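You operate a simulated robot arm through the tools that you are given. There is no shell and no other tool.

You run a simulated two-armed robot. Do the job below in one go: nothing can be reset, and whatever is moved stays where it is left.

## Task
Fill and bleed the empty orange pot, then switch the flow to it.
Fine: shut its drain, hold FILL with its vent open till it is full, shut the vent, then swing the lever.

It is judged by the outcome, as a careful person would: the job done as asked, and still so three seconds after it is handed in. It fails if anything else is knocked over, pushed out of place, dropped, spilled or broken.

## Robot
Two 7-joint arms with fingered hands on one trunk that stands fixed in place. Base frame: the origin is at the foot of the trunk, x ahead of it, y to its left, z up. Readings come in m, rad, newtons and seconds.
The left shoulder is at [0.056, 0.158, 1.168], the right one opposite. With the tool pointing down near the work surface each hand reaches from about 0.42 to 0.84 m from the base axis, measured 20 degrees to its own side. Payload 4 kg a hand.
The tool frame of a hand sits at the grasp point between the pads (the TCP): z along the fingers, y along the line on which they close. The tips reach 0.03 m beyond it. The gripper opens to 0.104 m; its body begins 0.035 m behind the TCP. The gripper is a hand of 4 fingers: y runs from the thumb to the fingers, the wrist lies at [-0.015, -0.104, -0.178] in the tool frame, and closing takes about 1.5 s.
Orientation is that of the tool frame in the base frame, as [roll, pitch, yaw] about the fixed x, y, z axes, in that order (R = Rz(yaw) Ry(pitch) Rx(roll)). With the fingers straight down and the wrist toward the robot, the tool's x, y and z point along [0, 1, 0], [1, 0, 0] and [0, 0, -1] of the base frame.

## Interface
- The arms move only by the tool nudge_tool. It takes "left_steps", "right_steps" or both (then of equal length, played together; a hand with none holds still); each is text: rows parted by semicolons, each of 6 numbers parted by spaces: the shift along the tool's x, y, z in m, then the turn, a rotation vector about the tool's x, y, z in degrees. In form: dx dy dz wx wy wz; .... A call has 1 to 20 rows; each row shifts and turns the commanded pose from where the row before left it, along the tool's axes as they then stand. "left_gripper" and "right_gripper" are, for a hand that has rows, the finger opening in m, from 0 to 0.104, set as the call begins (left out, the last holds). Each row takes 0.2 s and may step no farther than 0.05 m and 0.15 rad from the row before; otherwise, or with a gripper value out of range, the whole call is refused. A pose out of reach is approached as far as the arm can. The call stops where the force on the tool passes 40 N (or 10 N more than at its start, if that is more) or the arm is blocked; 0.2 s more then pass. The fingers move at their own pace (about 0.045 m/s each) and stop on an object; they squeeze with about 33 N. The grip force told is the motor's: it shows also when the fingers shut on nothing. Time passes only in rows, and 0.2 s behind the last, so rows that do not move let the fingers close. It gives the time, the measured TCP pose, the force on the tool (base axes), the opening and the grip force at its end, in the units of the frame above (readings bear some noise), with the torque about the TCP (base axes, N m) and any sound that the robot's microphone picked up, and new pictures: "pictures" is both (left out), scene, wrist or none (wrist: the cameras of the hands that moved).
- Cameras (640 x 400 px; columns grow to the right, rows downward): "scene" is now at [0.1311, 0.0361, 1.3547]; the picture's right is [0.41, -0.91, -0.01], its down [-0.41, -0.18, -0.89] and it looks along [0.81, 0.37, -0.45] (base axes); focal length 312 px, centre (320, 200). "left" rides on the left gripper at [-0.061, -0.092, -0.13] in its tool frame; the picture's right is [-0.81, -0.27, 0.52], its down [0.53, -0.71, 0.46] and it looks along [0.24, 0.64, 0.72] (tool axes); focal length 275 px, centre (320, 200). "right" rides on the right gripper at [0.061, -0.092, -0.13] in its tool frame; the picture's right is [-0.81, 0.27, -0.52], its down [-0.53, -0.71, 0.45] and it looks along [-0.24, 0.64, 0.72] (tool axes); focal length 275 px, centre (320, 200). There is no depth. A picture from a camera that has moved, and an enlarged one, comes with that camera's place and axes in the base frame and with its lens.
- move_column(by): moves the trunk up (or, below 0, down) by that many m; the arms and the scene camera ride with it, the base frame stays. It gives what a move gives, with no picture.
- hand_shape(shape, hand): the hand has 4 fingers and takes this shape, open, in about a second: jaw (thumb against the fingers, like two jaws); tri (thumb and two fingers); tip (a fingertip pinch); poke (one finger out to press); point (the index stretched); flat (the hand flat); cup (the hand cupped); fist (a fist). The gripper value then closes the fingers along that shape, each until it touches; the sizes above hold for jaw. It gives what a move gives, with no picture.
- head_to(pan, tilt): turns the head with the scene camera to pan (to the left, within 1.396 rad either way) and tilt (down, from -0.506 to 1.204), counted from straight ahead of the robot. It gives what a move gives, and a new picture of the scene camera.
- close_up(camera, box): a new picture of the part [left, top, right, bottom] of that camera's present view, enlarged. No time passes.
- sign_off(): hands the job in; it is judged then, once.

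Places have to be worked out from the pictures, the camera data and where the tool is seen. Open the grippers and draw the arms clear of the work before you hand the job in, unless the task says otherwise.

The tools are called after ">>>" as a command line: name --argument value ..., lists and objects as JSON in quotes. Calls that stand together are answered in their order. nudge_tool: Moves the arms, as the interface text tells. Its arguments: {"type":"object","properties":{"left_steps":{"type":"string"},"left_gripper":{"type":"number"},"right_steps":{"type":"string"},"right_gripper":{"type":"number"},"pictures":{"type":"string","enum":["both","scene","wrist","none"]}},"required":[]} The other tools are called the same way: move_column (by) moves the trunk up or down; hand_shape (shape, hand) gives the hand a shape; head_to (pan, tilt) turns the head that bears the scene camera; close_up (camera, box) takes an enlarged picture of a part of a camera's view; sign_off () hands the job in.

At the start:

```text
time_s: 0.0
left_tcp_pos: [0.414, 0.4781, 1.2386]
left_ee_rot: [3.14, 0.0, 1.571]
left_contact_force: [-0.6, -0.6, 0.1]
left_torque: [-0.02, 0.0, 0.0]
left_finger_gap: 0.1035
left_grasp_force: 0.1
left_shape: jaw
right_tcp_pos: [0.3829, 0.0302, 1.2309]
right_ee_rot: [-3.141, 0.0, 1.572]
right_contact_force: [0.2, 0.1, 0.2]
right_torque: [0.02, 0.03, 0.0]
right_finger_gap: 0.1036
right_grasp_force: 0.1
right_shape: jaw
trunk travel left (down, up): [-0.375, 0.132]
head pan, tilt (commanded): [0.424, 0.45]
```

scene: 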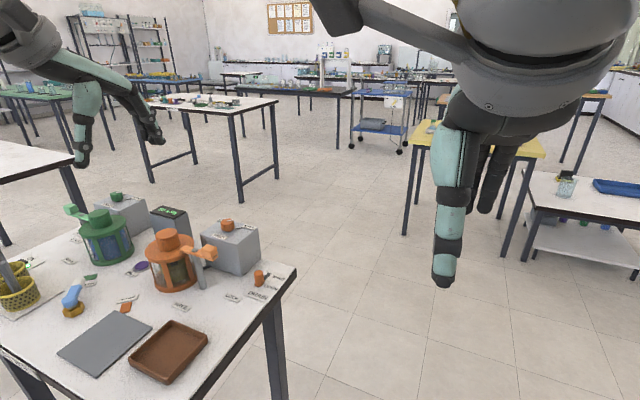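
right: 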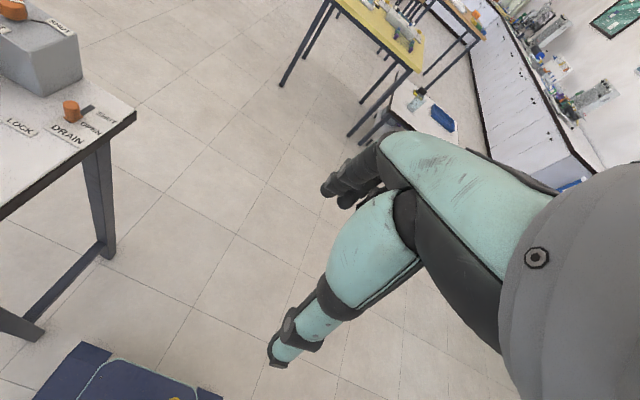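
left: 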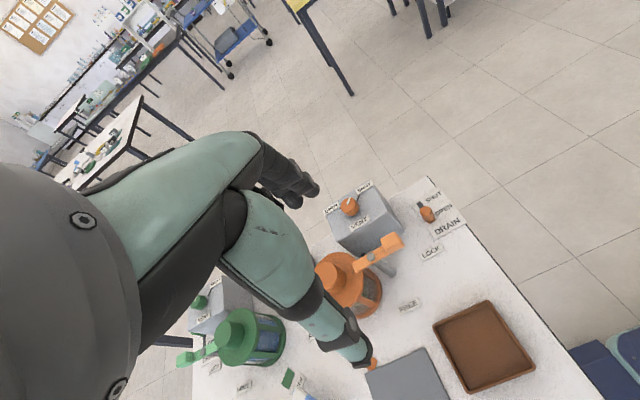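

I begin by looking at the bench in detail before moving anything.

>>> close_up --camera "scene" --box '[0, 170, 320, 390]'

>>> close_up --camera "left" --box '[300, 160, 540, 400]'

>>> close_up --camera "scene" --box '[140, 200, 300, 310]'

```text
1.82 times, centred on (160, 280) of scene
camera zoom: at [0.1311, 0.0361, 1.3547], right [0.41, -0.91, -0.01], down [-0.41, -0.18, -0.89], along [0.81, 0.37, -0.45], focal length 566 px, centre (611, 54)
```

zoom: 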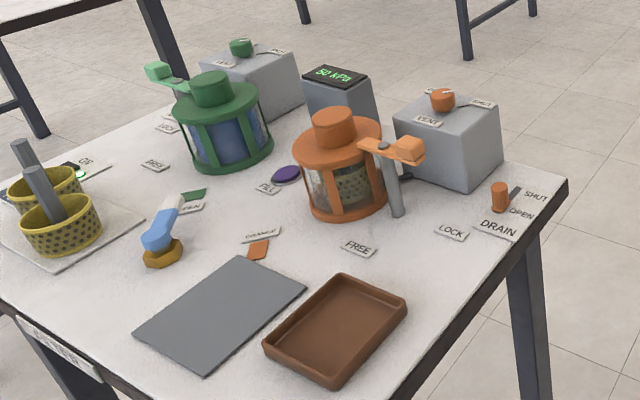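

```text
1.67 times, centred on (420, 280) of left
camera zoom: at [0.3228, 0.4188, 1.3692], right [-0.27, -0.81, -0.52], down [-0.71, 0.53, -0.46], along [0.64, 0.24, -0.72], focal length 459 px, centre (153, 67)
```

zoom: 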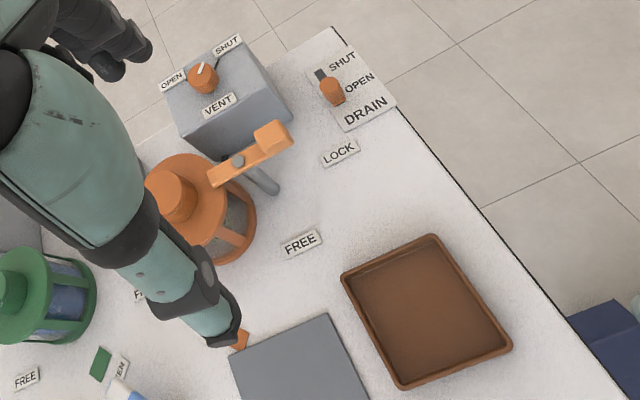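

```text
3.64 times, centred on (220, 255) of scene
camera zoom: at [0.1311, 0.0361, 1.3547], right [0.41, -0.91, -0.01], down [-0.41, -0.18, -0.89], along [0.81, 0.37, -0.45], focal length 1133 px, centre (684, 0)
```

zoom: 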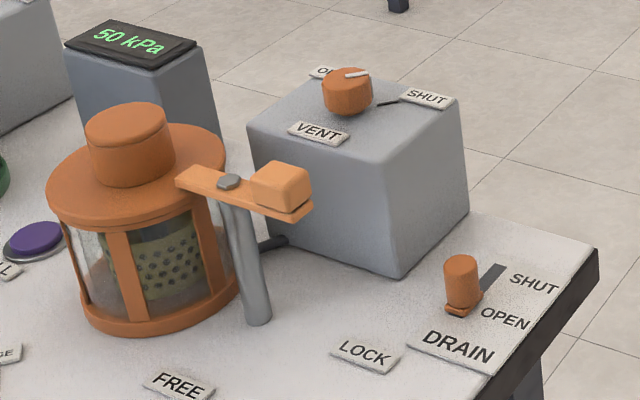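

I look closer at each control: the blue lever, the FILL button, the vents and the drain.

>>> close_up --camera "scene" --box '[50, 250, 150, 320]'

>>> close_up --camera "scene" --box '[50, 180, 160, 280]'

>>> close_up --camera "scene" --box '[0, 240, 60, 310]'

>>> close_up --camera "left" --box '[180, 280, 320, 400]'

>>> close_up --camera "scene" --box '[120, 190, 220, 310]'

```text
5.71 times, centred on (100, 285) of scene
camera zoom: at [0.1311, 0.0361, 1.3547], right [0.41, -0.91, -0.01], down [-0.41, -0.18, -0.89], along [0.81, 0.37, -0.45], focal length 1780 px, centre (1577, -286)
```

zoom: 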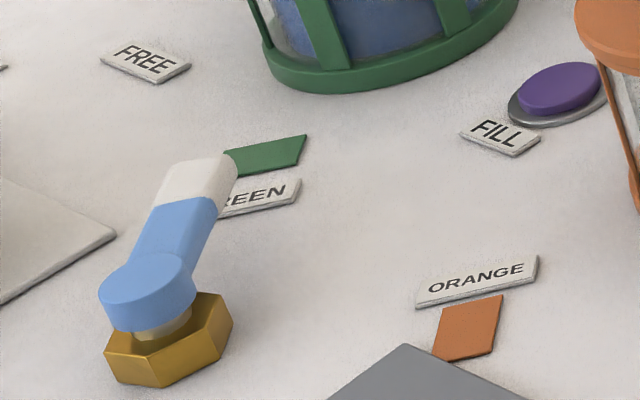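

```text
4.00 times, centred on (105, 230) of scene
camera zoom: at [0.1311, 0.0361, 1.3547], right [0.41, -0.91, -0.01], down [-0.41, -0.18, -0.89], along [0.81, 0.37, -0.45], focal length 1246 px, centre (1180, 80)
```

zoom: 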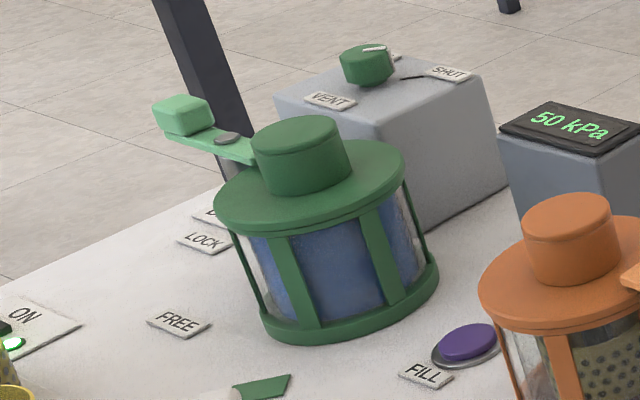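

```text
5.71 times, centred on (30, 275) of scene
camera zoom: at [0.1311, 0.0361, 1.3547], right [0.41, -0.91, -0.01], down [-0.41, -0.18, -0.89], along [0.81, 0.37, -0.45], focal length 1780 px, centre (1977, -229)
```

zoom: 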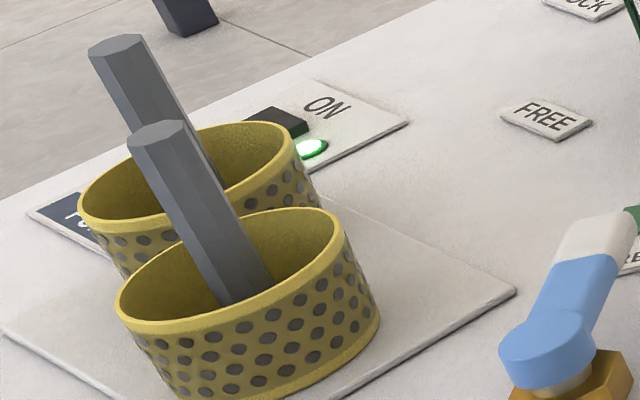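

```text
3.33 times, centred on (250, 340) of left
camera zoom: at [0.3228, 0.4188, 1.3692], right [-0.27, -0.81, -0.52], down [-0.71, 0.53, -0.46], along [0.64, 0.24, -0.72], focal length 918 px, centre (553, -267)
```

zoom: 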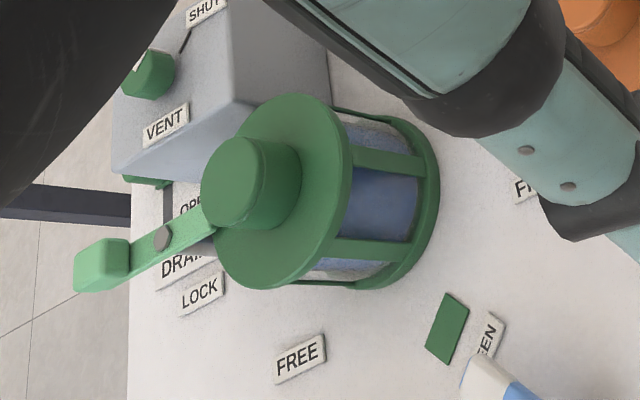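

```text
3.33 times, centred on (170, 250) of scene
camera zoom: at [0.1311, 0.0361, 1.3547], right [0.41, -0.91, -0.01], down [-0.41, -0.18, -0.89], along [0.81, 0.37, -0.45], focal length 1039 px, centre (820, 33)
```

zoom: 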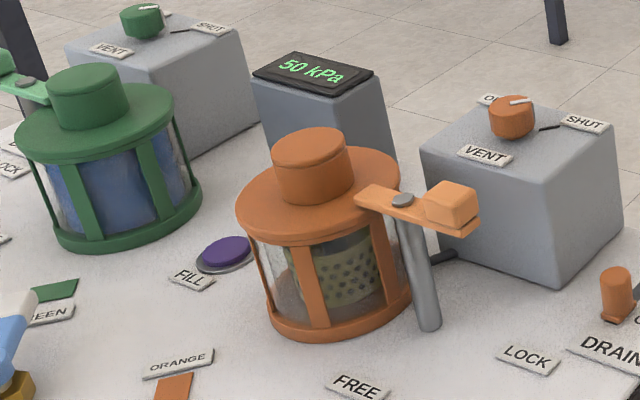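

The enlarged views look truly sharp, so I zoom further in on the drain slide, the orange vent knob and the FILL button from both cameras.

>>> close_up --camera "scene" --box '[236, 260, 300, 300]'

>>> close_up --camera "left" --box '[404, 180, 468, 240]'

>>> close_up --camera "left" --box '[310, 175, 390, 235]'

>>> close_up --camera "scene" --box '[200, 210, 256, 245]'

>>> close_up --camera "scene" --box '[90, 178, 150, 218]'

```text
10.00 times, centred on (268, 280) of scene
camera zoom: at [0.1311, 0.0361, 1.3547], right [0.41, -0.91, -0.01], down [-0.41, -0.18, -0.89], along [0.81, 0.37, -0.45], focal length 3116 px, centre (840, -600)
```

zoom: 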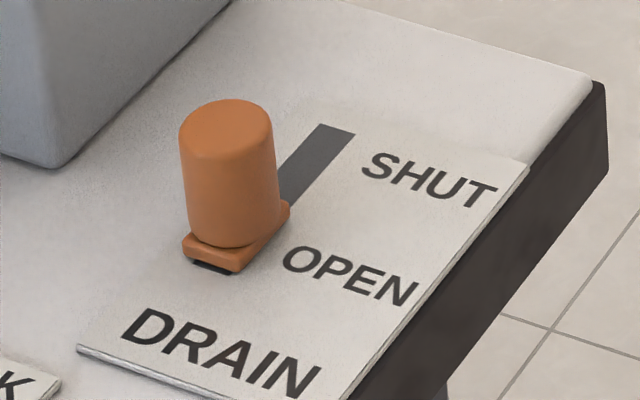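

```text
6.67 times, centred on (436, 210) of left
camera zoom: at [0.3228, 0.4188, 1.3692], right [-0.27, -0.81, -0.52], down [-0.71, 0.53, -0.46], along [0.64, 0.24, -0.72], focal length 1835 px, centre (-453, 133)
```

zoom: 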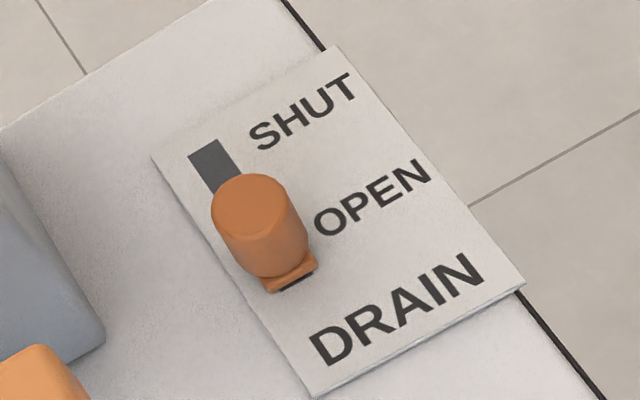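

```text
6.67 times, centred on (350, 205) of left
camera zoom: at [0.3228, 0.4188, 1.3692], right [-0.27, -0.81, -0.52], down [-0.71, 0.53, -0.46], along [0.64, 0.24, -0.72], focal length 1835 px, centre (120, 167)
```

zoom: 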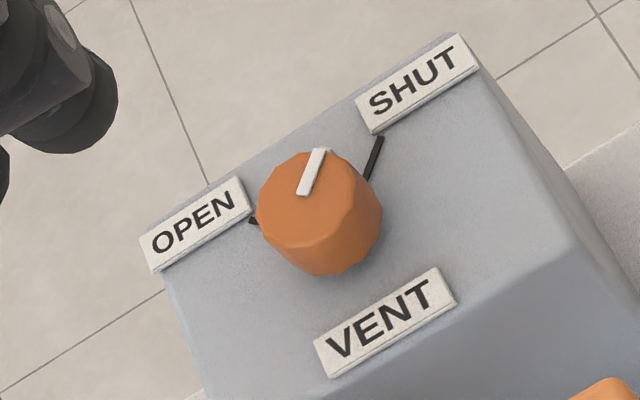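

```text
11.43 times, centred on (228, 228) of scene
camera zoom: at [0.1311, 0.0361, 1.3547], right [0.41, -0.91, -0.01], down [-0.41, -0.18, -0.89], along [0.81, 0.37, -0.45], focal length 3561 px, centre (1371, -114)
```

zoom: 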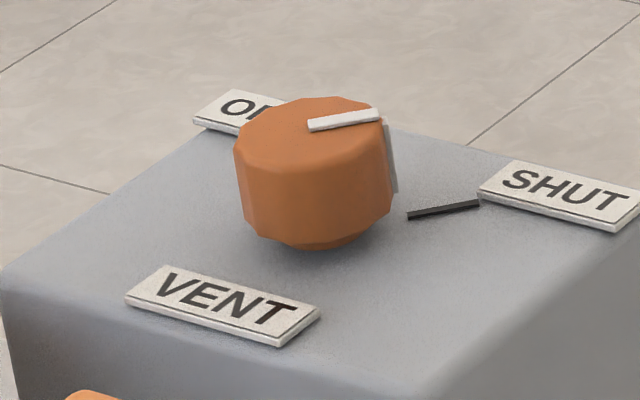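

```text
10.00 times, centred on (120, 198) of scene
camera zoom: at [0.1311, 0.0361, 1.3547], right [0.41, -0.91, -0.01], down [-0.41, -0.18, -0.89], along [0.81, 0.37, -0.45], focal length 3116 px, centre (2320, 220)
```

zoom: 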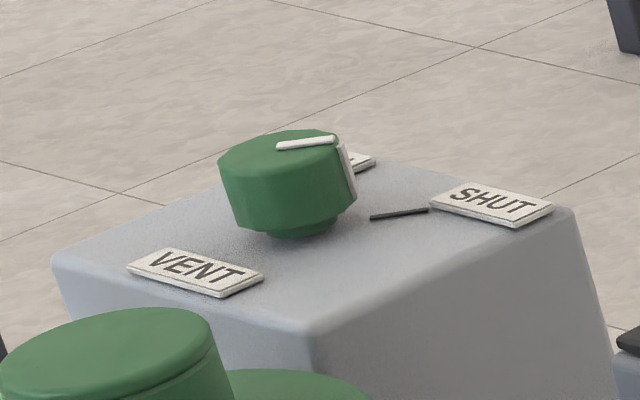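

The orange vent's pointer lies on the SHUT mark (so it must first be opened), and the drain slide stands at OPEN, to be pushed along +x at about (0.57, 0.39). I shape the left hand to poke to see where its finger tip sits.

>>> hand_shape --shape "poke" --hand "left"

>>> head_to --pan 0.6 --tilt 0.45

>>> close_up --camera "left" --box '[0, 0, 640, 400]'

```text
time_s: 0.9
left_tcp_pos: [0.3996, 0.4778, 1.247]
left_ee_rot: [3.126, 0.0, 1.571]
left_contact_force: [-0.2, 0.2, -0.3]
left_torque: [0.01, 0.0, 0.02]
left_finger_gap: 0.0
left_grasp_force: 0.2
left_shape: poke
right_tcp_pos: [0.3667, 0.0301, 1.2365]
right_ee_rot: [3.129, 0.001, 1.571]
right_contact_force: [-0.3, -0.5, 0.1]
right_torque: [-0.02, 0.01, 0.04]
right_finger_gap: 0.1038
right_grasp_force: 0.2
right_shape: jaw
trunk travel left (down, up): [-0.375, 0.132]
head pan, tilt (commanded): [0.424, 0.45]
```

```text
time_s: 1.6
left_tcp_pos: [0.4008, 0.4786, 1.2459]
left_ee_rot: [3.13, -0.001, 1.569]
left_contact_force: [0.0, -0.6, 0.6]
left_torque: [-0.02, 0.0, 0.04]
left_finger_gap: 0.0001
left_grasp_force: 0.1
left_shape: poke
right_tcp_pos: [0.3677, 0.0309, 1.2357]
right_ee_rot: [3.128, 0.001, 1.571]
right_contact_force: [-0.3, -0.7, -0.2]
right_torque: [-0.05, -0.01, 0.01]
right_finger_gap: 0.1041
right_grasp_force: 0.1
right_shape: jaw
trunk travel left (down, up): [-0.375, 0.132]
head pan, tilt (commanded): [0.6, 0.45]
camera scene: at [0.1231, 0.0501, 1.3548], right [0.56, -0.83, -0.01], down [-0.37, -0.25, -0.9], along [0.74, 0.51, -0.45], focal length 312 px, centre (320, 200)
```

scene: 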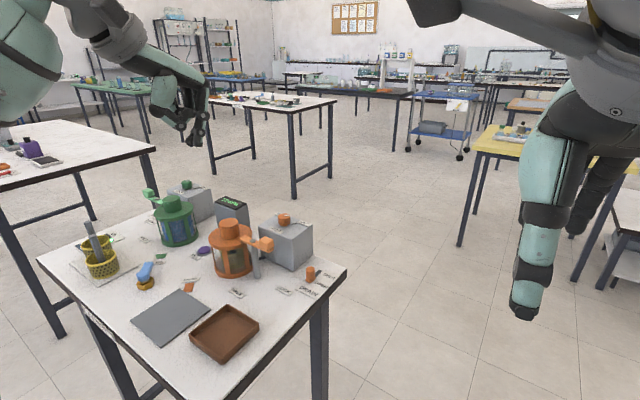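

```text
1.00 times, centred on (320, 200) of left (not enlarged: the box is as wide or as high as the picture)
camera zoom: at [0.3083, 0.4181, 1.3741], right [-0.27, -0.81, -0.52], down [-0.71, 0.53, -0.46], along [0.65, 0.24, -0.72], focal length 275 px, centre (320, 200)
```

zoom: 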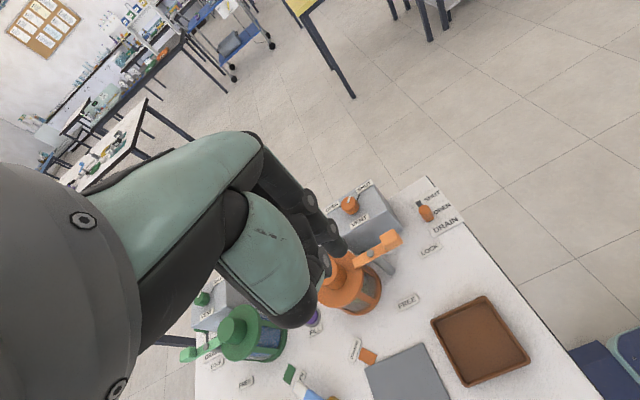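

I zoom in on the hand from both cameras to find which finger sticks out.

>>> close_up --camera "left" --box '[200, 120, 400, 340]'

>>> close_up --camera "scene" --box '[80, 0, 240, 150]'

>>> close_up --camera "scene" --box '[40, 170, 200, 300]'

>>> close_up --camera "scene" --box '[180, 190, 350, 300]'

```text
1.82 times, centred on (300, 230) of left
camera zoom: at [0.3083, 0.4181, 1.3741], right [-0.27, -0.81, -0.52], down [-0.71, 0.53, -0.46], along [0.65, 0.24, -0.72], focal length 500 px, centre (356, 146)
```

zoom: 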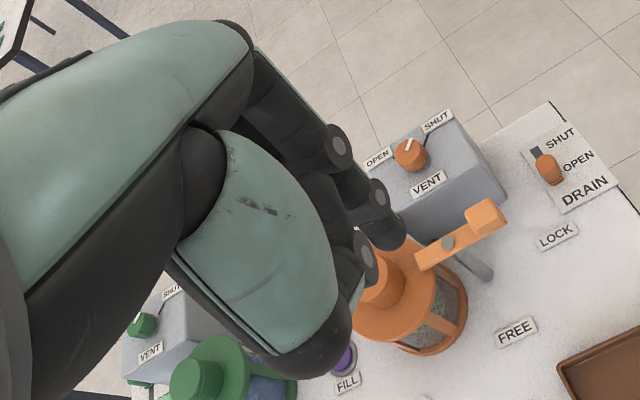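

```text
2.67 times, centred on (160, 75) of scene
camera zoom: at [0.1231, 0.0501, 1.3548], right [0.56, -0.83, -0.01], down [-0.37, -0.25, -0.9], along [0.74, 0.51, -0.45], focal length 831 px, centre (747, 533)
```

zoom: 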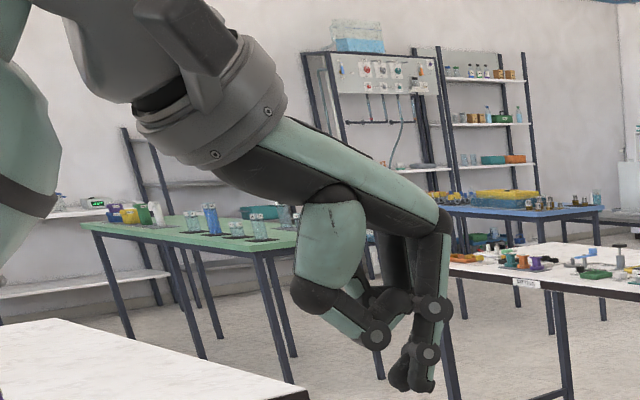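

```text
3.08 times, centred on (120, 235) of scene
camera zoom: at [0.1231, 0.0501, 1.3548], right [0.56, -0.83, -0.01], down [-0.37, -0.25, -0.9], along [0.74, 0.51, -0.45], focal length 959 px, centre (935, 92)
```

zoom: 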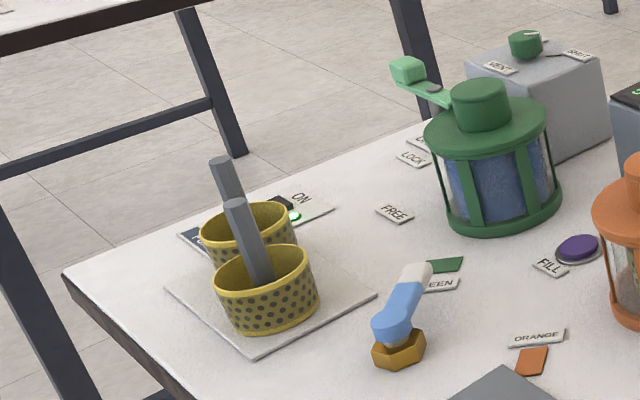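

```text
3.64 times, centred on (265, 245) of scene
camera zoom: at [0.1231, 0.0501, 1.3548], right [0.56, -0.83, -0.01], down [-0.37, -0.25, -0.9], along [0.74, 0.51, -0.45], focal length 1133 px, centre (520, 36)
```

zoom: 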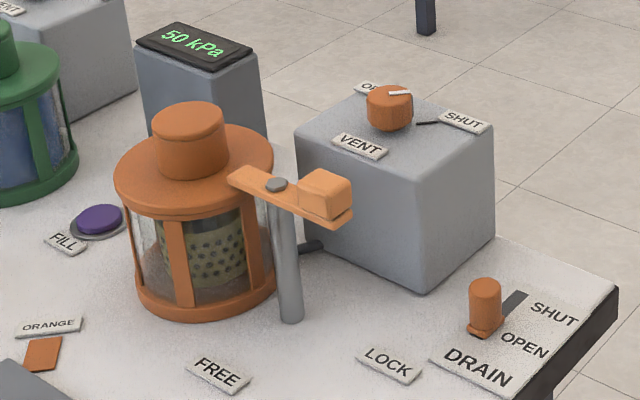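

I zoom in more on the tip to fix it against the reported TCP.

>>> close_up --camera "scene" --box '[150, 70, 220, 150]'

>>> close_up --camera "left" --box '[280, 180, 360, 260]'

```text
5.00 times, centred on (185, 110) of scene
camera zoom: at [0.1231, 0.0501, 1.3548], right [0.56, -0.83, -0.01], down [-0.37, -0.25, -0.9], along [0.74, 0.51, -0.45], focal length 1558 px, centre (995, 650)
```

zoom: 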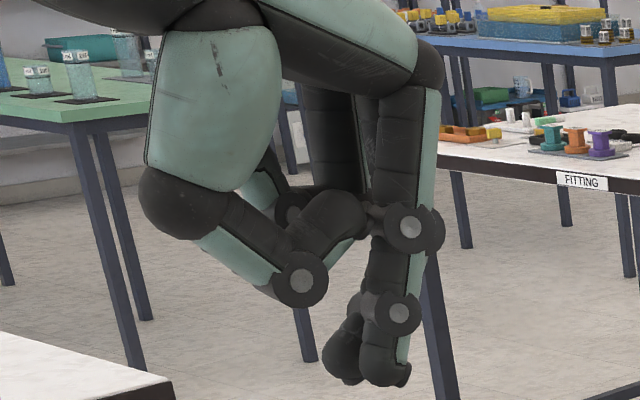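

```text
5.00 times, centred on (320, 220) of left
camera zoom: at [0.3083, 0.4181, 1.3741], right [-0.27, -0.81, -0.52], down [-0.71, 0.53, -0.46], along [0.65, 0.24, -0.72], focal length 1376 px, centre (320, 100)
```

zoom: 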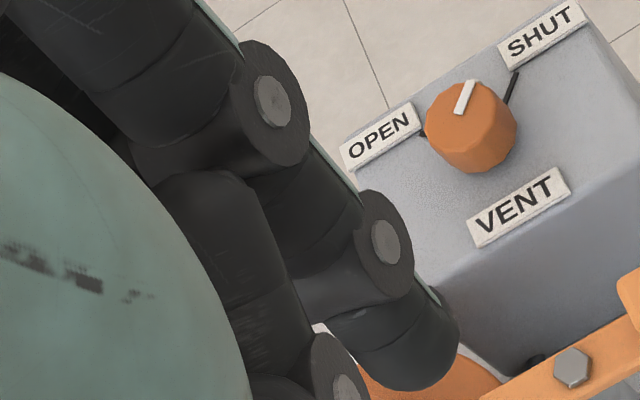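

The poke tip lies about straight beyond the TCP (roughly 0.035 m along tool z). I move the left hand over to above the near side of the drain slide, staying high, and yaw it so the wrist swings away from the clamp arm.

>>> nudge_tool --left_steps "-0.022 0.0325 0 0 0 0; -0.022 0.0325 0 0 0 0; -0.022 0.0325 0 0 0 0; -0.022 0.0325 0 0 0 0; 0 0 0.04 0 0 0; 0 0 0.04 0 0 0; 0 0 0.04 0 0 0; 0 0 0 0 0 -8; 0 0 0 0 0 -8; 0 0 0 0 0 -8; 0 0 0 0 0 -8; 0 0 0 0 0 -8; 0 0 0 0 0 0"

```text
time_s: 4.4
left_tcp_pos: [0.53, 0.3907, 1.1238]
left_ee_rot: [3.133, 0.009, 2.271]
left_contact_force: [-0.1, 0.6, -0.7]
left_torque: [0.0, 0.0, -0.01]
left_finger_gap: 0.0
left_grasp_force: 0.0
left_shape: poke
right_tcp_pos: [0.3678, 0.0311, 1.2362]
right_ee_rot: [3.129, 0.002, 1.57]
right_contact_force: [0.2, -0.6, 0.0]
right_torque: [-0.02, 0.01, -0.02]
right_finger_gap: 0.1042
right_grasp_force: 0.0
right_shape: jaw
trunk travel left (down, up): [-0.375, 0.132]
head pan, tilt (commanded): [0.6, 0.45]
camera scene: at [0.1233, 0.0507, 1.3548], right [0.56, -0.83, -0.01], down [-0.37, -0.25, -0.9], along [0.74, 0.51, -0.45], focal length 312 px, centre (320, 200)
camera left: at [0.4993, 0.286, 1.2543], right [0.32, -0.8, -0.51], down [-0.88, -0.05, -0.47], along [0.34, 0.6, -0.72], focal length 275 px, centre (320, 200)
```

scene: 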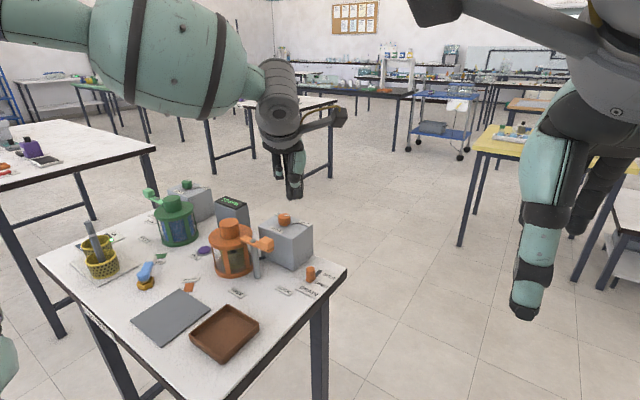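
left: 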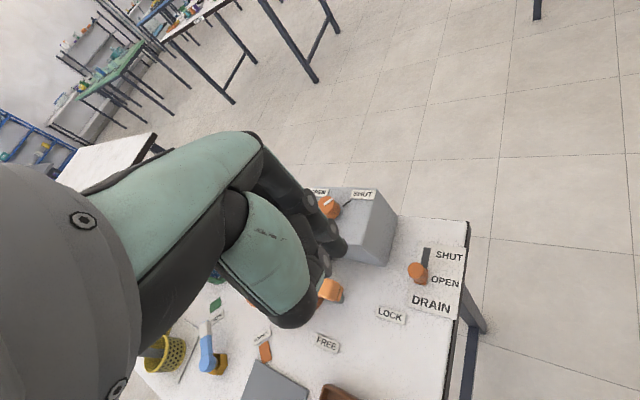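

The TCP is at (0.53, 0.391, 1.12), and the slide's top is seen at about (0.576, 0.390). Before I descend, I check where the curled fingers are against the clamp arm.

>>> close_up --camera "scene" --box '[220, 50, 360, 210]'

>>> close_up --camera "left" --box '[240, 160, 480, 330]'

```text
2.50 times, centred on (290, 130) of scene
camera zoom: at [0.1233, 0.0507, 1.3548], right [0.56, -0.83, -0.01], down [-0.37, -0.25, -0.9], along [0.74, 0.51, -0.45], focal length 779 px, centre (395, 375)
```

zoom: 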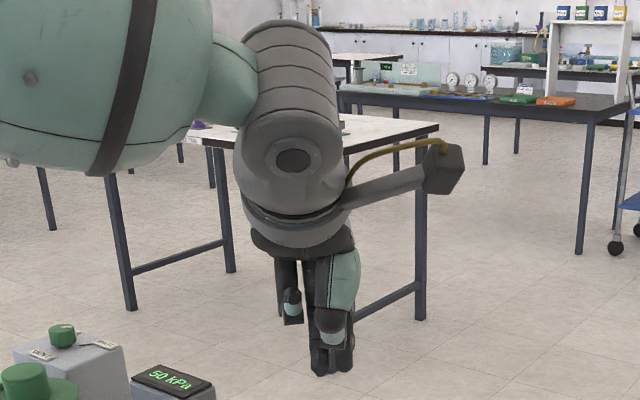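

```text
2.35 times, centred on (360, 245) of left
camera zoom: at [0.4993, 0.286, 1.2543], right [0.32, -0.8, -0.51], down [-0.88, -0.05, -0.47], along [0.34, 0.6, -0.72], focal length 648 px, centre (226, 94)
```

zoom: 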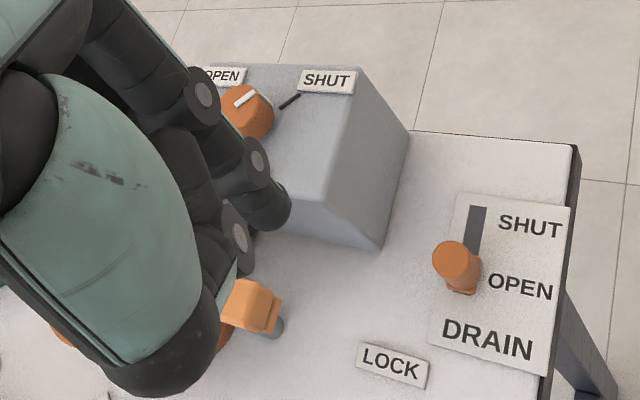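

>>> close_up --camera "scene" --box '[265, 140, 325, 205]'

>>> close_up --camera "left" --box '[280, 170, 370, 300]'

```text
6.15 times, centred on (295, 172) of scene
camera zoom: at [0.1233, 0.0507, 1.3548], right [0.56, -0.83, -0.01], down [-0.37, -0.25, -0.9], along [0.74, 0.51, -0.45], focal length 1918 px, centre (474, 369)
```

zoom: 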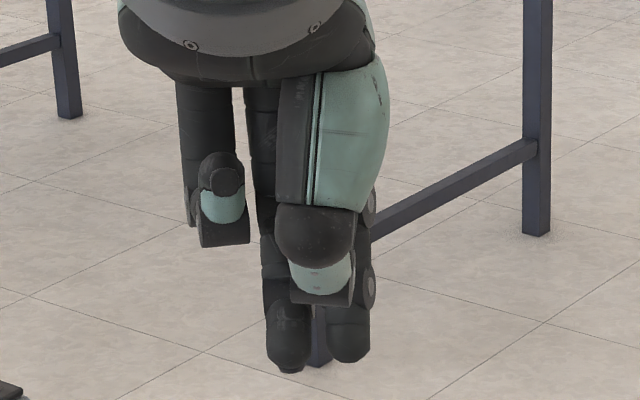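

```text
3.08 times, centred on (325, 235) of left
camera zoom: at [0.4993, 0.286, 1.2543], right [0.32, -0.8, -0.51], down [-0.88, -0.05, -0.47], along [0.34, 0.6, -0.72], focal length 847 px, centre (305, 92)
```

zoom: 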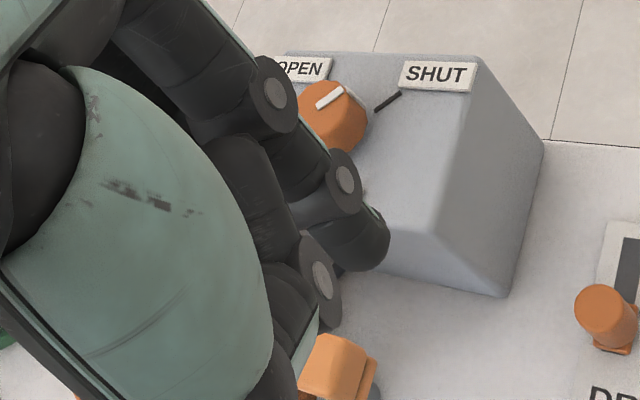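

Two fingers (index and middle) stick out, with the palm spreading on the ring side, so I turn the hand further until the wrist and palm lie at -y, well off the clamp arm, and come part way down.

>>> nudge_tool --left_steps "0 0 0 0 0 -8; 0 0 0 0 0 -8; 0 0 0 0 0 -8; 0 0 0 0 0 -8; 0 0 0 0 0 -8; 0 0 0.04 0 0 0; 0 0 0.04 0 0 0; 0 0 0.04 0 0 0; 0 0 0 0 0 0"

```text
time_s: 6.4
left_tcp_pos: [0.5317, 0.3928, 1.005]
left_ee_rot: [3.139, 0.013, 2.967]
left_contact_force: [0.4, 0.5, 0.5]
left_torque: [0.0, -0.01, 0.04]
left_finger_gap: 0.0
left_grasp_force: 0.0
left_shape: poke
right_tcp_pos: [0.3686, 0.0301, 1.2359]
right_ee_rot: [3.132, 0.001, 1.572]
right_contact_force: [-0.3, -0.4, -0.7]
right_torque: [0.0, 0.01, -0.01]
right_finger_gap: 0.1042
right_grasp_force: 0.2
right_shape: jaw
trunk travel left (down, up): [-0.375, 0.132]
head pan, tilt (commanded): [0.6, 0.45]
camera scene: at [0.1229, 0.05, 1.3549], right [0.56, -0.83, -0.01], down [-0.37, -0.25, -0.9], along [0.74, 0.51, -0.44], focal length 312 px, centre (320, 200)
camera left: at [0.5742, 0.292, 1.1361], right [0.76, -0.41, -0.51], down [-0.64, -0.61, -0.46], along [-0.12, 0.68, -0.73], focal length 275 px, centre (320, 200)
```

scene: 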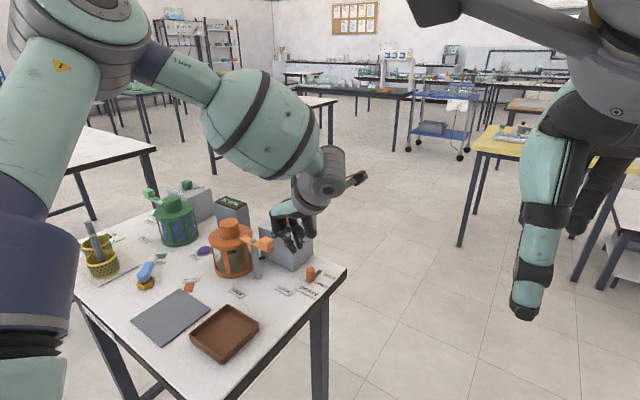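
left: 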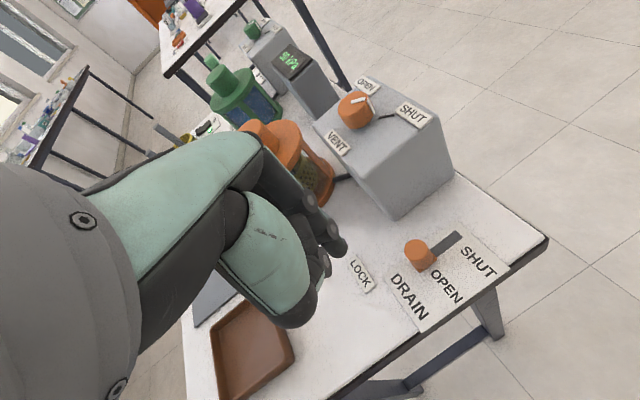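

The hand is now beside the slide at z 1.005, clear of the clamp. I zoom in to fix the tip and the slide base exactly.

>>> close_up --camera "left" --box '[300, 190, 500, 315]'

>>> close_up --camera "scene" --box '[240, 180, 350, 300]'

```text
3.20 times, centred on (400, 252) of left
camera zoom: at [0.5742, 0.292, 1.1361], right [0.76, -0.41, -0.51], down [-0.64, -0.61, -0.46], along [-0.12, 0.68, -0.73], focal length 881 px, centre (64, 32)
```

zoom: 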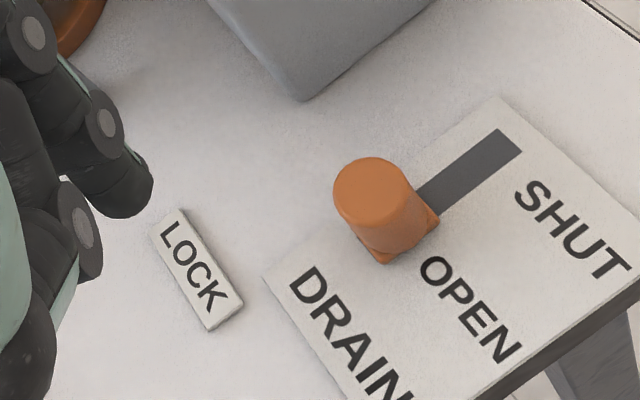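

```text
3.33 times, centred on (295, 240) of scene
camera zoom: at [0.1229, 0.05, 1.3549], right [0.56, -0.83, -0.01], down [-0.37, -0.25, -0.9], along [0.74, 0.51, -0.44], focal length 1039 px, centre (403, 67)
```

zoom: 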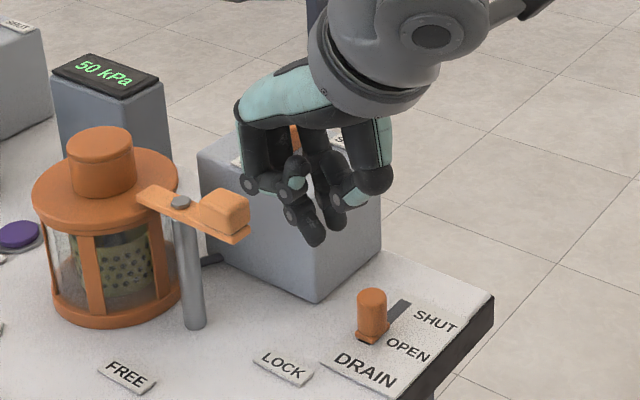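

The slide's knob stands at (0.580, 0.389) with its top near z 0.909; the index tip is at (0.538, 0.392). I go down 0.085 m so that the tip is at about half the knob's height.

>>> nudge_tool --left_steps "0 0 0.03 0 0 0; 0 0 0.03 0 0 0; 0 0 0.022 0 0 0; 0 0 0 0 0 0"

>>> close_up --camera "left" --box '[300, 190, 500, 315]'

>>> close_up --camera "scene" --box '[240, 200, 350, 300]'

```text
time_s: 7.4
left_tcp_pos: [0.5325, 0.3898, 0.9232]
left_ee_rot: [-3.141, 0.011, 2.967]
left_contact_force: [0.3, -0.4, 0.2]
left_torque: [0.0, 0.01, 0.01]
left_finger_gap: 0.0
left_grasp_force: 0.3
left_shape: poke
right_tcp_pos: [0.3679, 0.0297, 1.2368]
right_ee_rot: [3.131, 0.001, 1.571]
right_contact_force: [0.3, 0.4, -0.3]
right_torque: [0.02, 0.04, 0.0]
right_finger_gap: 0.104
right_grasp_force: 0.0
right_shape: jaw
trunk travel left (down, up): [-0.375, 0.132]
head pan, tilt (commanded): [0.6, 0.45]
camera scene: at [0.1235, 0.0501, 1.3548], right [0.56, -0.83, -0.01], down [-0.37, -0.25, -0.9], along [0.74, 0.51, -0.45], focal length 312 px, centre (320, 200)
camera left: at [0.5763, 0.2908, 1.0538], right [0.76, -0.41, -0.51], down [-0.64, -0.61, -0.46], along [-0.12, 0.68, -0.73], focal length 275 px, centre (320, 200)
```

scene: 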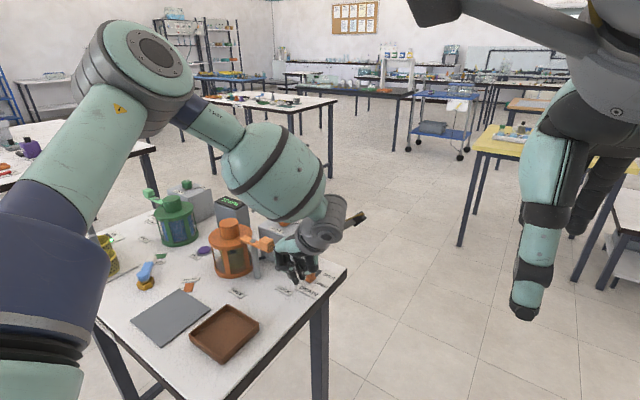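
left: 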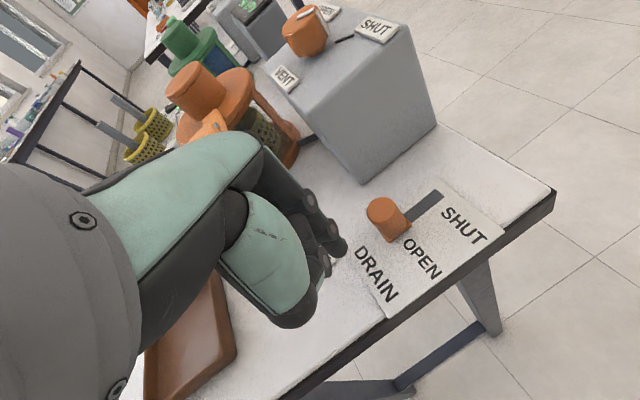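

```text
3.20 times, centred on (400, 252) of left
camera zoom: at [0.5763, 0.2908, 1.0538], right [0.76, -0.41, -0.51], down [-0.64, -0.61, -0.46], along [-0.12, 0.68, -0.73], focal length 881 px, centre (64, 32)
```

zoom: 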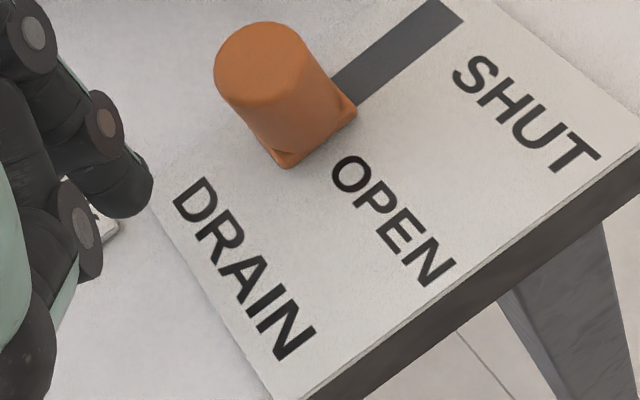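

```text
4.00 times, centred on (295, 250) of scene
camera zoom: at [0.1235, 0.0501, 1.3548], right [0.56, -0.83, -0.01], down [-0.37, -0.25, -0.9], along [0.74, 0.51, -0.45], focal length 1246 px, centre (420, 0)
```

zoom: 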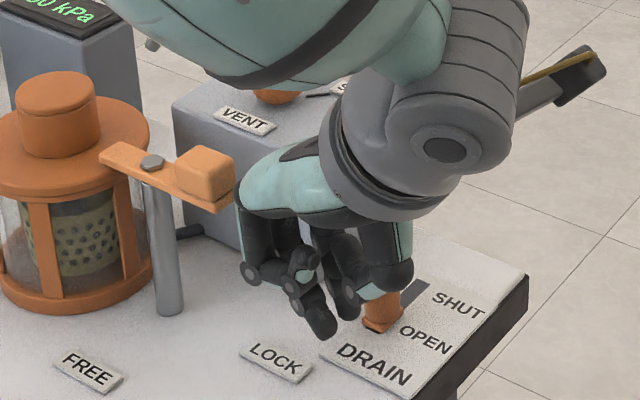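

The hand is level with the knob with nothing touched. I push along base +x in small steps; the force limit guards the end stop.

>>> nudge_tool --left_steps "-0.00985 0.00174 0 0 0 0; -0.00985 0.00174 0 0 0 0; -0.00985 0.00174 0 0 0 0; -0.00985 0.00174 0 0 0 0; 0 0 0 0 0 0"

>>> close_up --camera "left" --box '[300, 170, 500, 295]'

>>> close_up --camera "scene" --box '[240, 200, 350, 300]'

```text
time_s: 8.6
left_tcp_pos: [0.5731, 0.3905, 0.9242]
left_ee_rot: [3.139, 0.011, 2.967]
left_contact_force: [-0.3, -0.6, -0.1]
left_torque: [-0.01, 0.01, -0.01]
left_finger_gap: 0.0
left_grasp_force: 0.1
left_shape: poke
right_tcp_pos: [0.3676, 0.0291, 1.2364]
right_ee_rot: [3.128, 0.001, 1.57]
right_contact_force: [0.3, 0.8, 0.5]
right_torque: [0.02, -0.01, 0.01]
right_finger_gap: 0.104
right_grasp_force: 0.0
right_shape: jaw
trunk travel left (down, up): [-0.375, 0.132]
head pan, tilt (commanded): [0.6, 0.45]
camera scene: at [0.1232, 0.05, 1.3548], right [0.56, -0.83, -0.01], down [-0.37, -0.25, -0.9], along [0.74, 0.51, -0.45], focal length 312 px, centre (320, 200)
camera left: at [0.6161, 0.2911, 1.0541], right [0.76, -0.41, -0.51], down [-0.64, -0.61, -0.46], along [-0.12, 0.68, -0.73], focal length 275 px, centre (320, 200)
```

scene: 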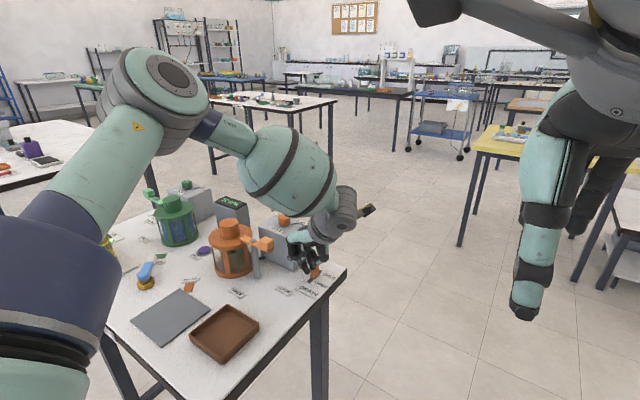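
left: 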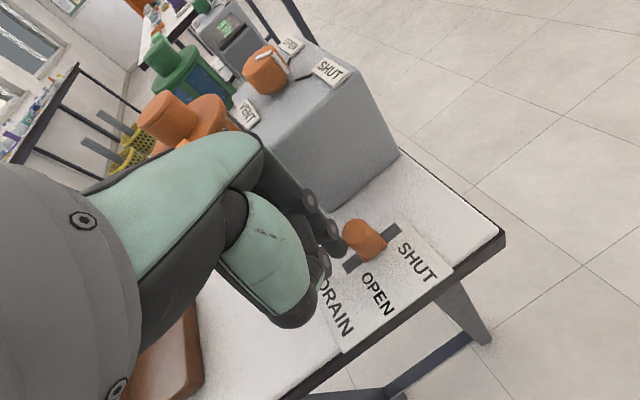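

```text
3.20 times, centred on (400, 232) of left
camera zoom: at [0.6161, 0.2911, 1.0541], right [0.76, -0.41, -0.51], down [-0.64, -0.61, -0.46], along [-0.12, 0.68, -0.73], focal length 881 px, centre (64, 96)
```

zoom: 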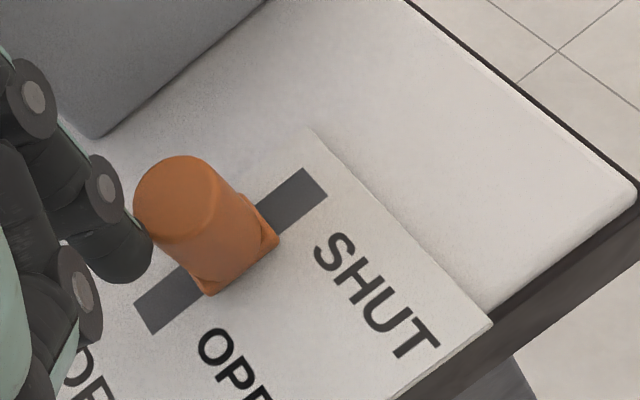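

```text
4.00 times, centred on (295, 250) of scene
camera zoom: at [0.1232, 0.05, 1.3548], right [0.56, -0.83, -0.01], down [-0.37, -0.25, -0.9], along [0.74, 0.51, -0.45], focal length 1246 px, centre (420, 0)
```

zoom: 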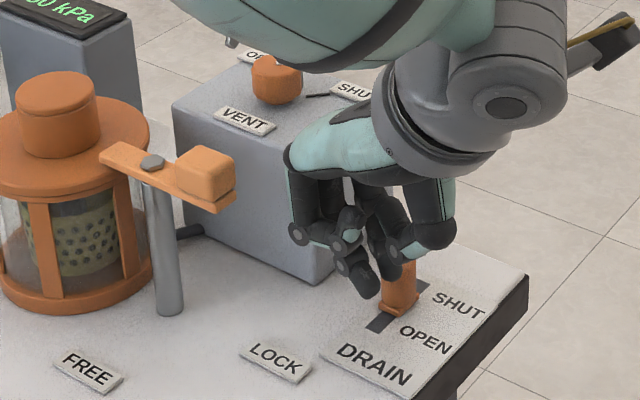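

The slide has moved about halfway with little force. I go on pushing in finer steps to its SHUT end.

>>> nudge_tool --left_steps "-0.00591 0.00104 0 0 0 0; -0.00591 0.00104 0 0 0 0; -0.00492 0.00087 0 0 0 0; 0 0 0 0 0 0" --pictures "wrist"

>>> close_up --camera "left" --box '[300, 170, 500, 295]'

```text
time_s: 9.6
left_tcp_pos: [0.5914, 0.3914, 0.9246]
left_ee_rot: [3.14, 0.012, 2.968]
left_contact_force: [-0.6, -0.6, 0.0]
left_torque: [-0.02, -0.02, 0.0]
left_finger_gap: 0.0
left_grasp_force: 0.0
left_shape: poke
right_tcp_pos: [0.3668, 0.0302, 1.2362]
right_ee_rot: [3.129, 0.002, 1.573]
right_contact_force: [0.1, 0.5, -0.1]
right_torque: [0.0, 0.0, 0.0]
right_finger_gap: 0.1041
right_grasp_force: 0.2
right_shape: jaw
trunk travel left (down, up): [-0.375, 0.132]
head pan, tilt (commanded): [0.6, 0.45]
camera left: at [0.6343, 0.2909, 1.0549], right [0.76, -0.41, -0.51], down [-0.64, -0.61, -0.46], along [-0.12, 0.68, -0.73], focal length 275 px, centre (320, 200)
```

left: 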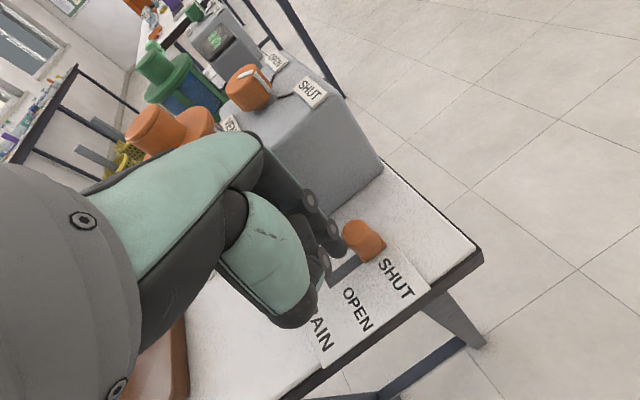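

```text
3.20 times, centred on (400, 232) of left
camera zoom: at [0.6343, 0.2909, 1.0549], right [0.76, -0.41, -0.51], down [-0.64, -0.61, -0.46], along [-0.12, 0.68, -0.73], focal length 881 px, centre (64, 96)
```

zoom: 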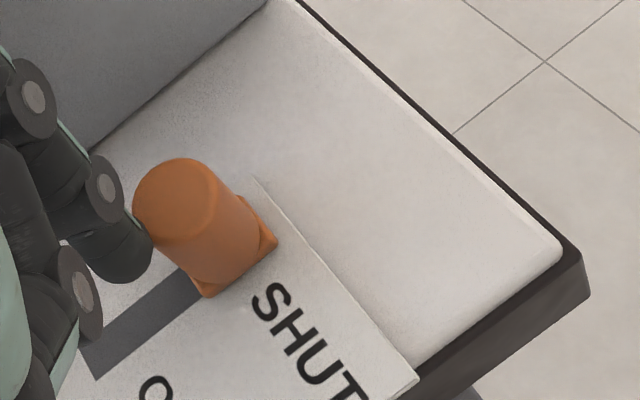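

The base now covers the far end of the slot. I press on a few millimetres more to make sure that it is seated at the stop.

>>> nudge_tool --left_steps "-0.00394 0.0007 0 0 0 0; -0.00394 0.0007 0 0 0 0; 0 0 0 0 0 0" --pictures "wrist"

>>> close_up --camera "left" --box '[300, 170, 500, 295]'

```text
time_s: 10.4
left_tcp_pos: [0.599, 0.3913, 0.9266]
left_ee_rot: [3.138, 0.018, 2.967]
left_contact_force: [-0.4, 1.1, 9.6]
left_torque: [0.06, -0.09, 0.01]
left_finger_gap: 0.0
left_grasp_force: 0.1
left_shape: poke
right_tcp_pos: [0.3665, 0.0292, 1.2362]
right_ee_rot: [3.13, 0.002, 1.57]
right_contact_force: [0.4, 0.1, 0.1]
right_torque: [0.0, 0.01, 0.03]
right_finger_gap: 0.1036
right_grasp_force: 0.0
right_shape: jaw
trunk travel left (down, up): [-0.375, 0.132]
head pan, tilt (commanded): [0.6, 0.45]
camera left: at [0.6414, 0.2913, 1.0565], right [0.76, -0.41, -0.5], down [-0.64, -0.61, -0.47], along [-0.12, 0.68, -0.73], focal length 275 px, centre (320, 200)
```

left: 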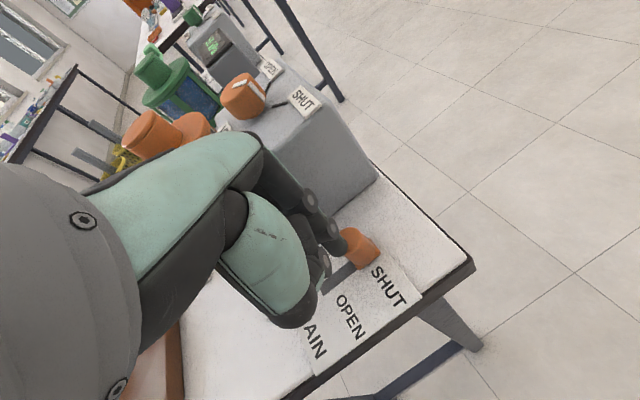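

```text
3.20 times, centred on (400, 232) of left
camera zoom: at [0.6414, 0.2913, 1.0565], right [0.76, -0.41, -0.5], down [-0.64, -0.61, -0.47], along [-0.12, 0.68, -0.73], focal length 881 px, centre (64, 96)
```

zoom: 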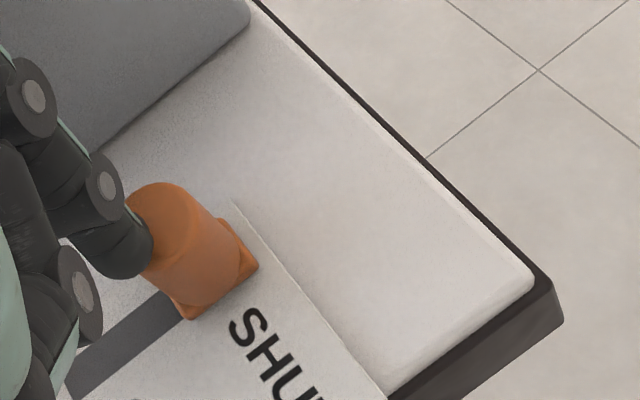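

The force rose to about 10 N, so the slide is at its stop. I draw back a little along -x and rise clear to check it.

>>> nudge_tool --left_steps "0.01 -0.0018 0 0 0 0; 0.0148 -0.0026 0 0 0 0; 0 0 -0.04 0 0 0; 0 0 -0.04 0 0 0; 0 0 -0.04 0 0 0; 0 0 0 0 0 0"

>>> close_up --camera "left" --box '[320, 190, 520, 315]'

>>> close_up --camera "scene" --box '[240, 220, 350, 300]'

```text
time_s: 11.8
left_tcp_pos: [0.5713, 0.3924, 1.0437]
left_ee_rot: [3.139, 0.01, 2.967]
left_contact_force: [-0.1, 0.5, 0.3]
left_torque: [-0.02, 0.01, -0.02]
left_finger_gap: 0.0001
left_grasp_force: 0.0
left_shape: poke
right_tcp_pos: [0.3692, 0.0301, 1.2353]
right_ee_rot: [3.13, 0.003, 1.57]
right_contact_force: [0.2, 0.6, 0.2]
right_torque: [0.01, 0.0, -0.01]
right_finger_gap: 0.1041
right_grasp_force: 0.1
right_shape: jaw
trunk travel left (down, up): [-0.375, 0.132]
head pan, tilt (commanded): [0.6, 0.45]
camera scene: at [0.1243, 0.0503, 1.3547], right [0.56, -0.83, -0.01], down [-0.37, -0.25, -0.9], along [0.74, 0.51, -0.45], focal length 312 px, centre (320, 200)
camera left: at [0.615, 0.293, 1.1739], right [0.76, -0.41, -0.51], down [-0.64, -0.61, -0.46], along [-0.12, 0.68, -0.73], focal length 275 px, centre (320, 200)
```

scene: 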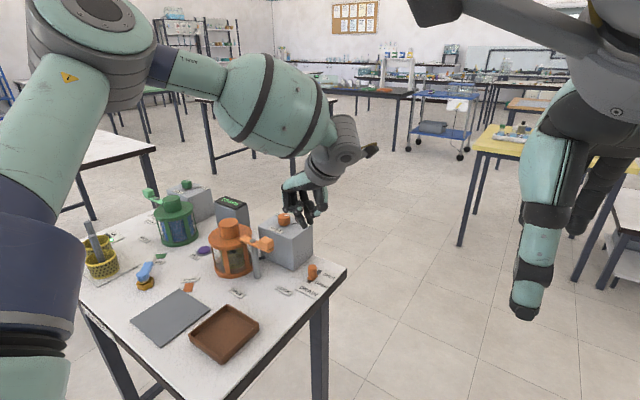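
left: 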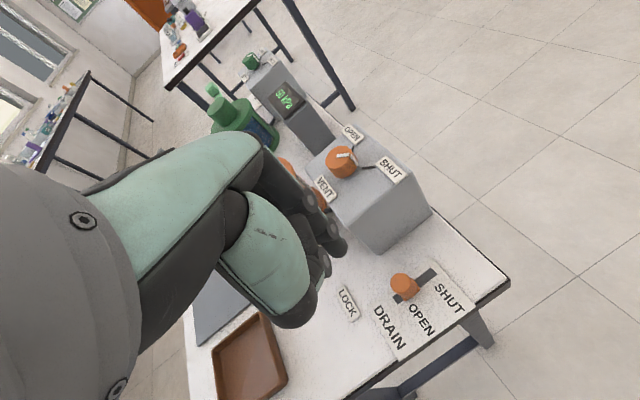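

```text
3.20 times, centred on (420, 252) of left
camera zoom: at [0.615, 0.293, 1.1739], right [0.76, -0.41, -0.51], down [-0.64, -0.61, -0.46], along [-0.12, 0.68, -0.73], focal length 881 px, centre (0, 32)
```

zoom: 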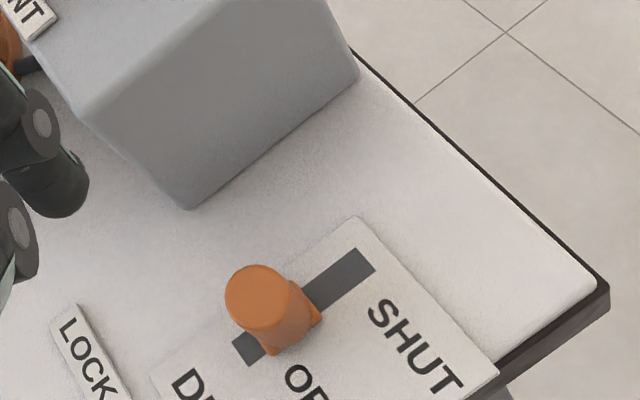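

```text
5.00 times, centred on (295, 260) of scene
camera zoom: at [0.1243, 0.0503, 1.3547], right [0.56, -0.83, -0.01], down [-0.37, -0.25, -0.9], along [0.74, 0.51, -0.45], focal length 1558 px, centre (445, -100)
```

zoom: 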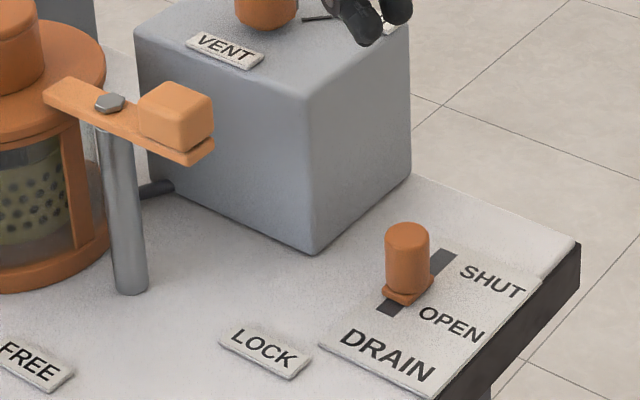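

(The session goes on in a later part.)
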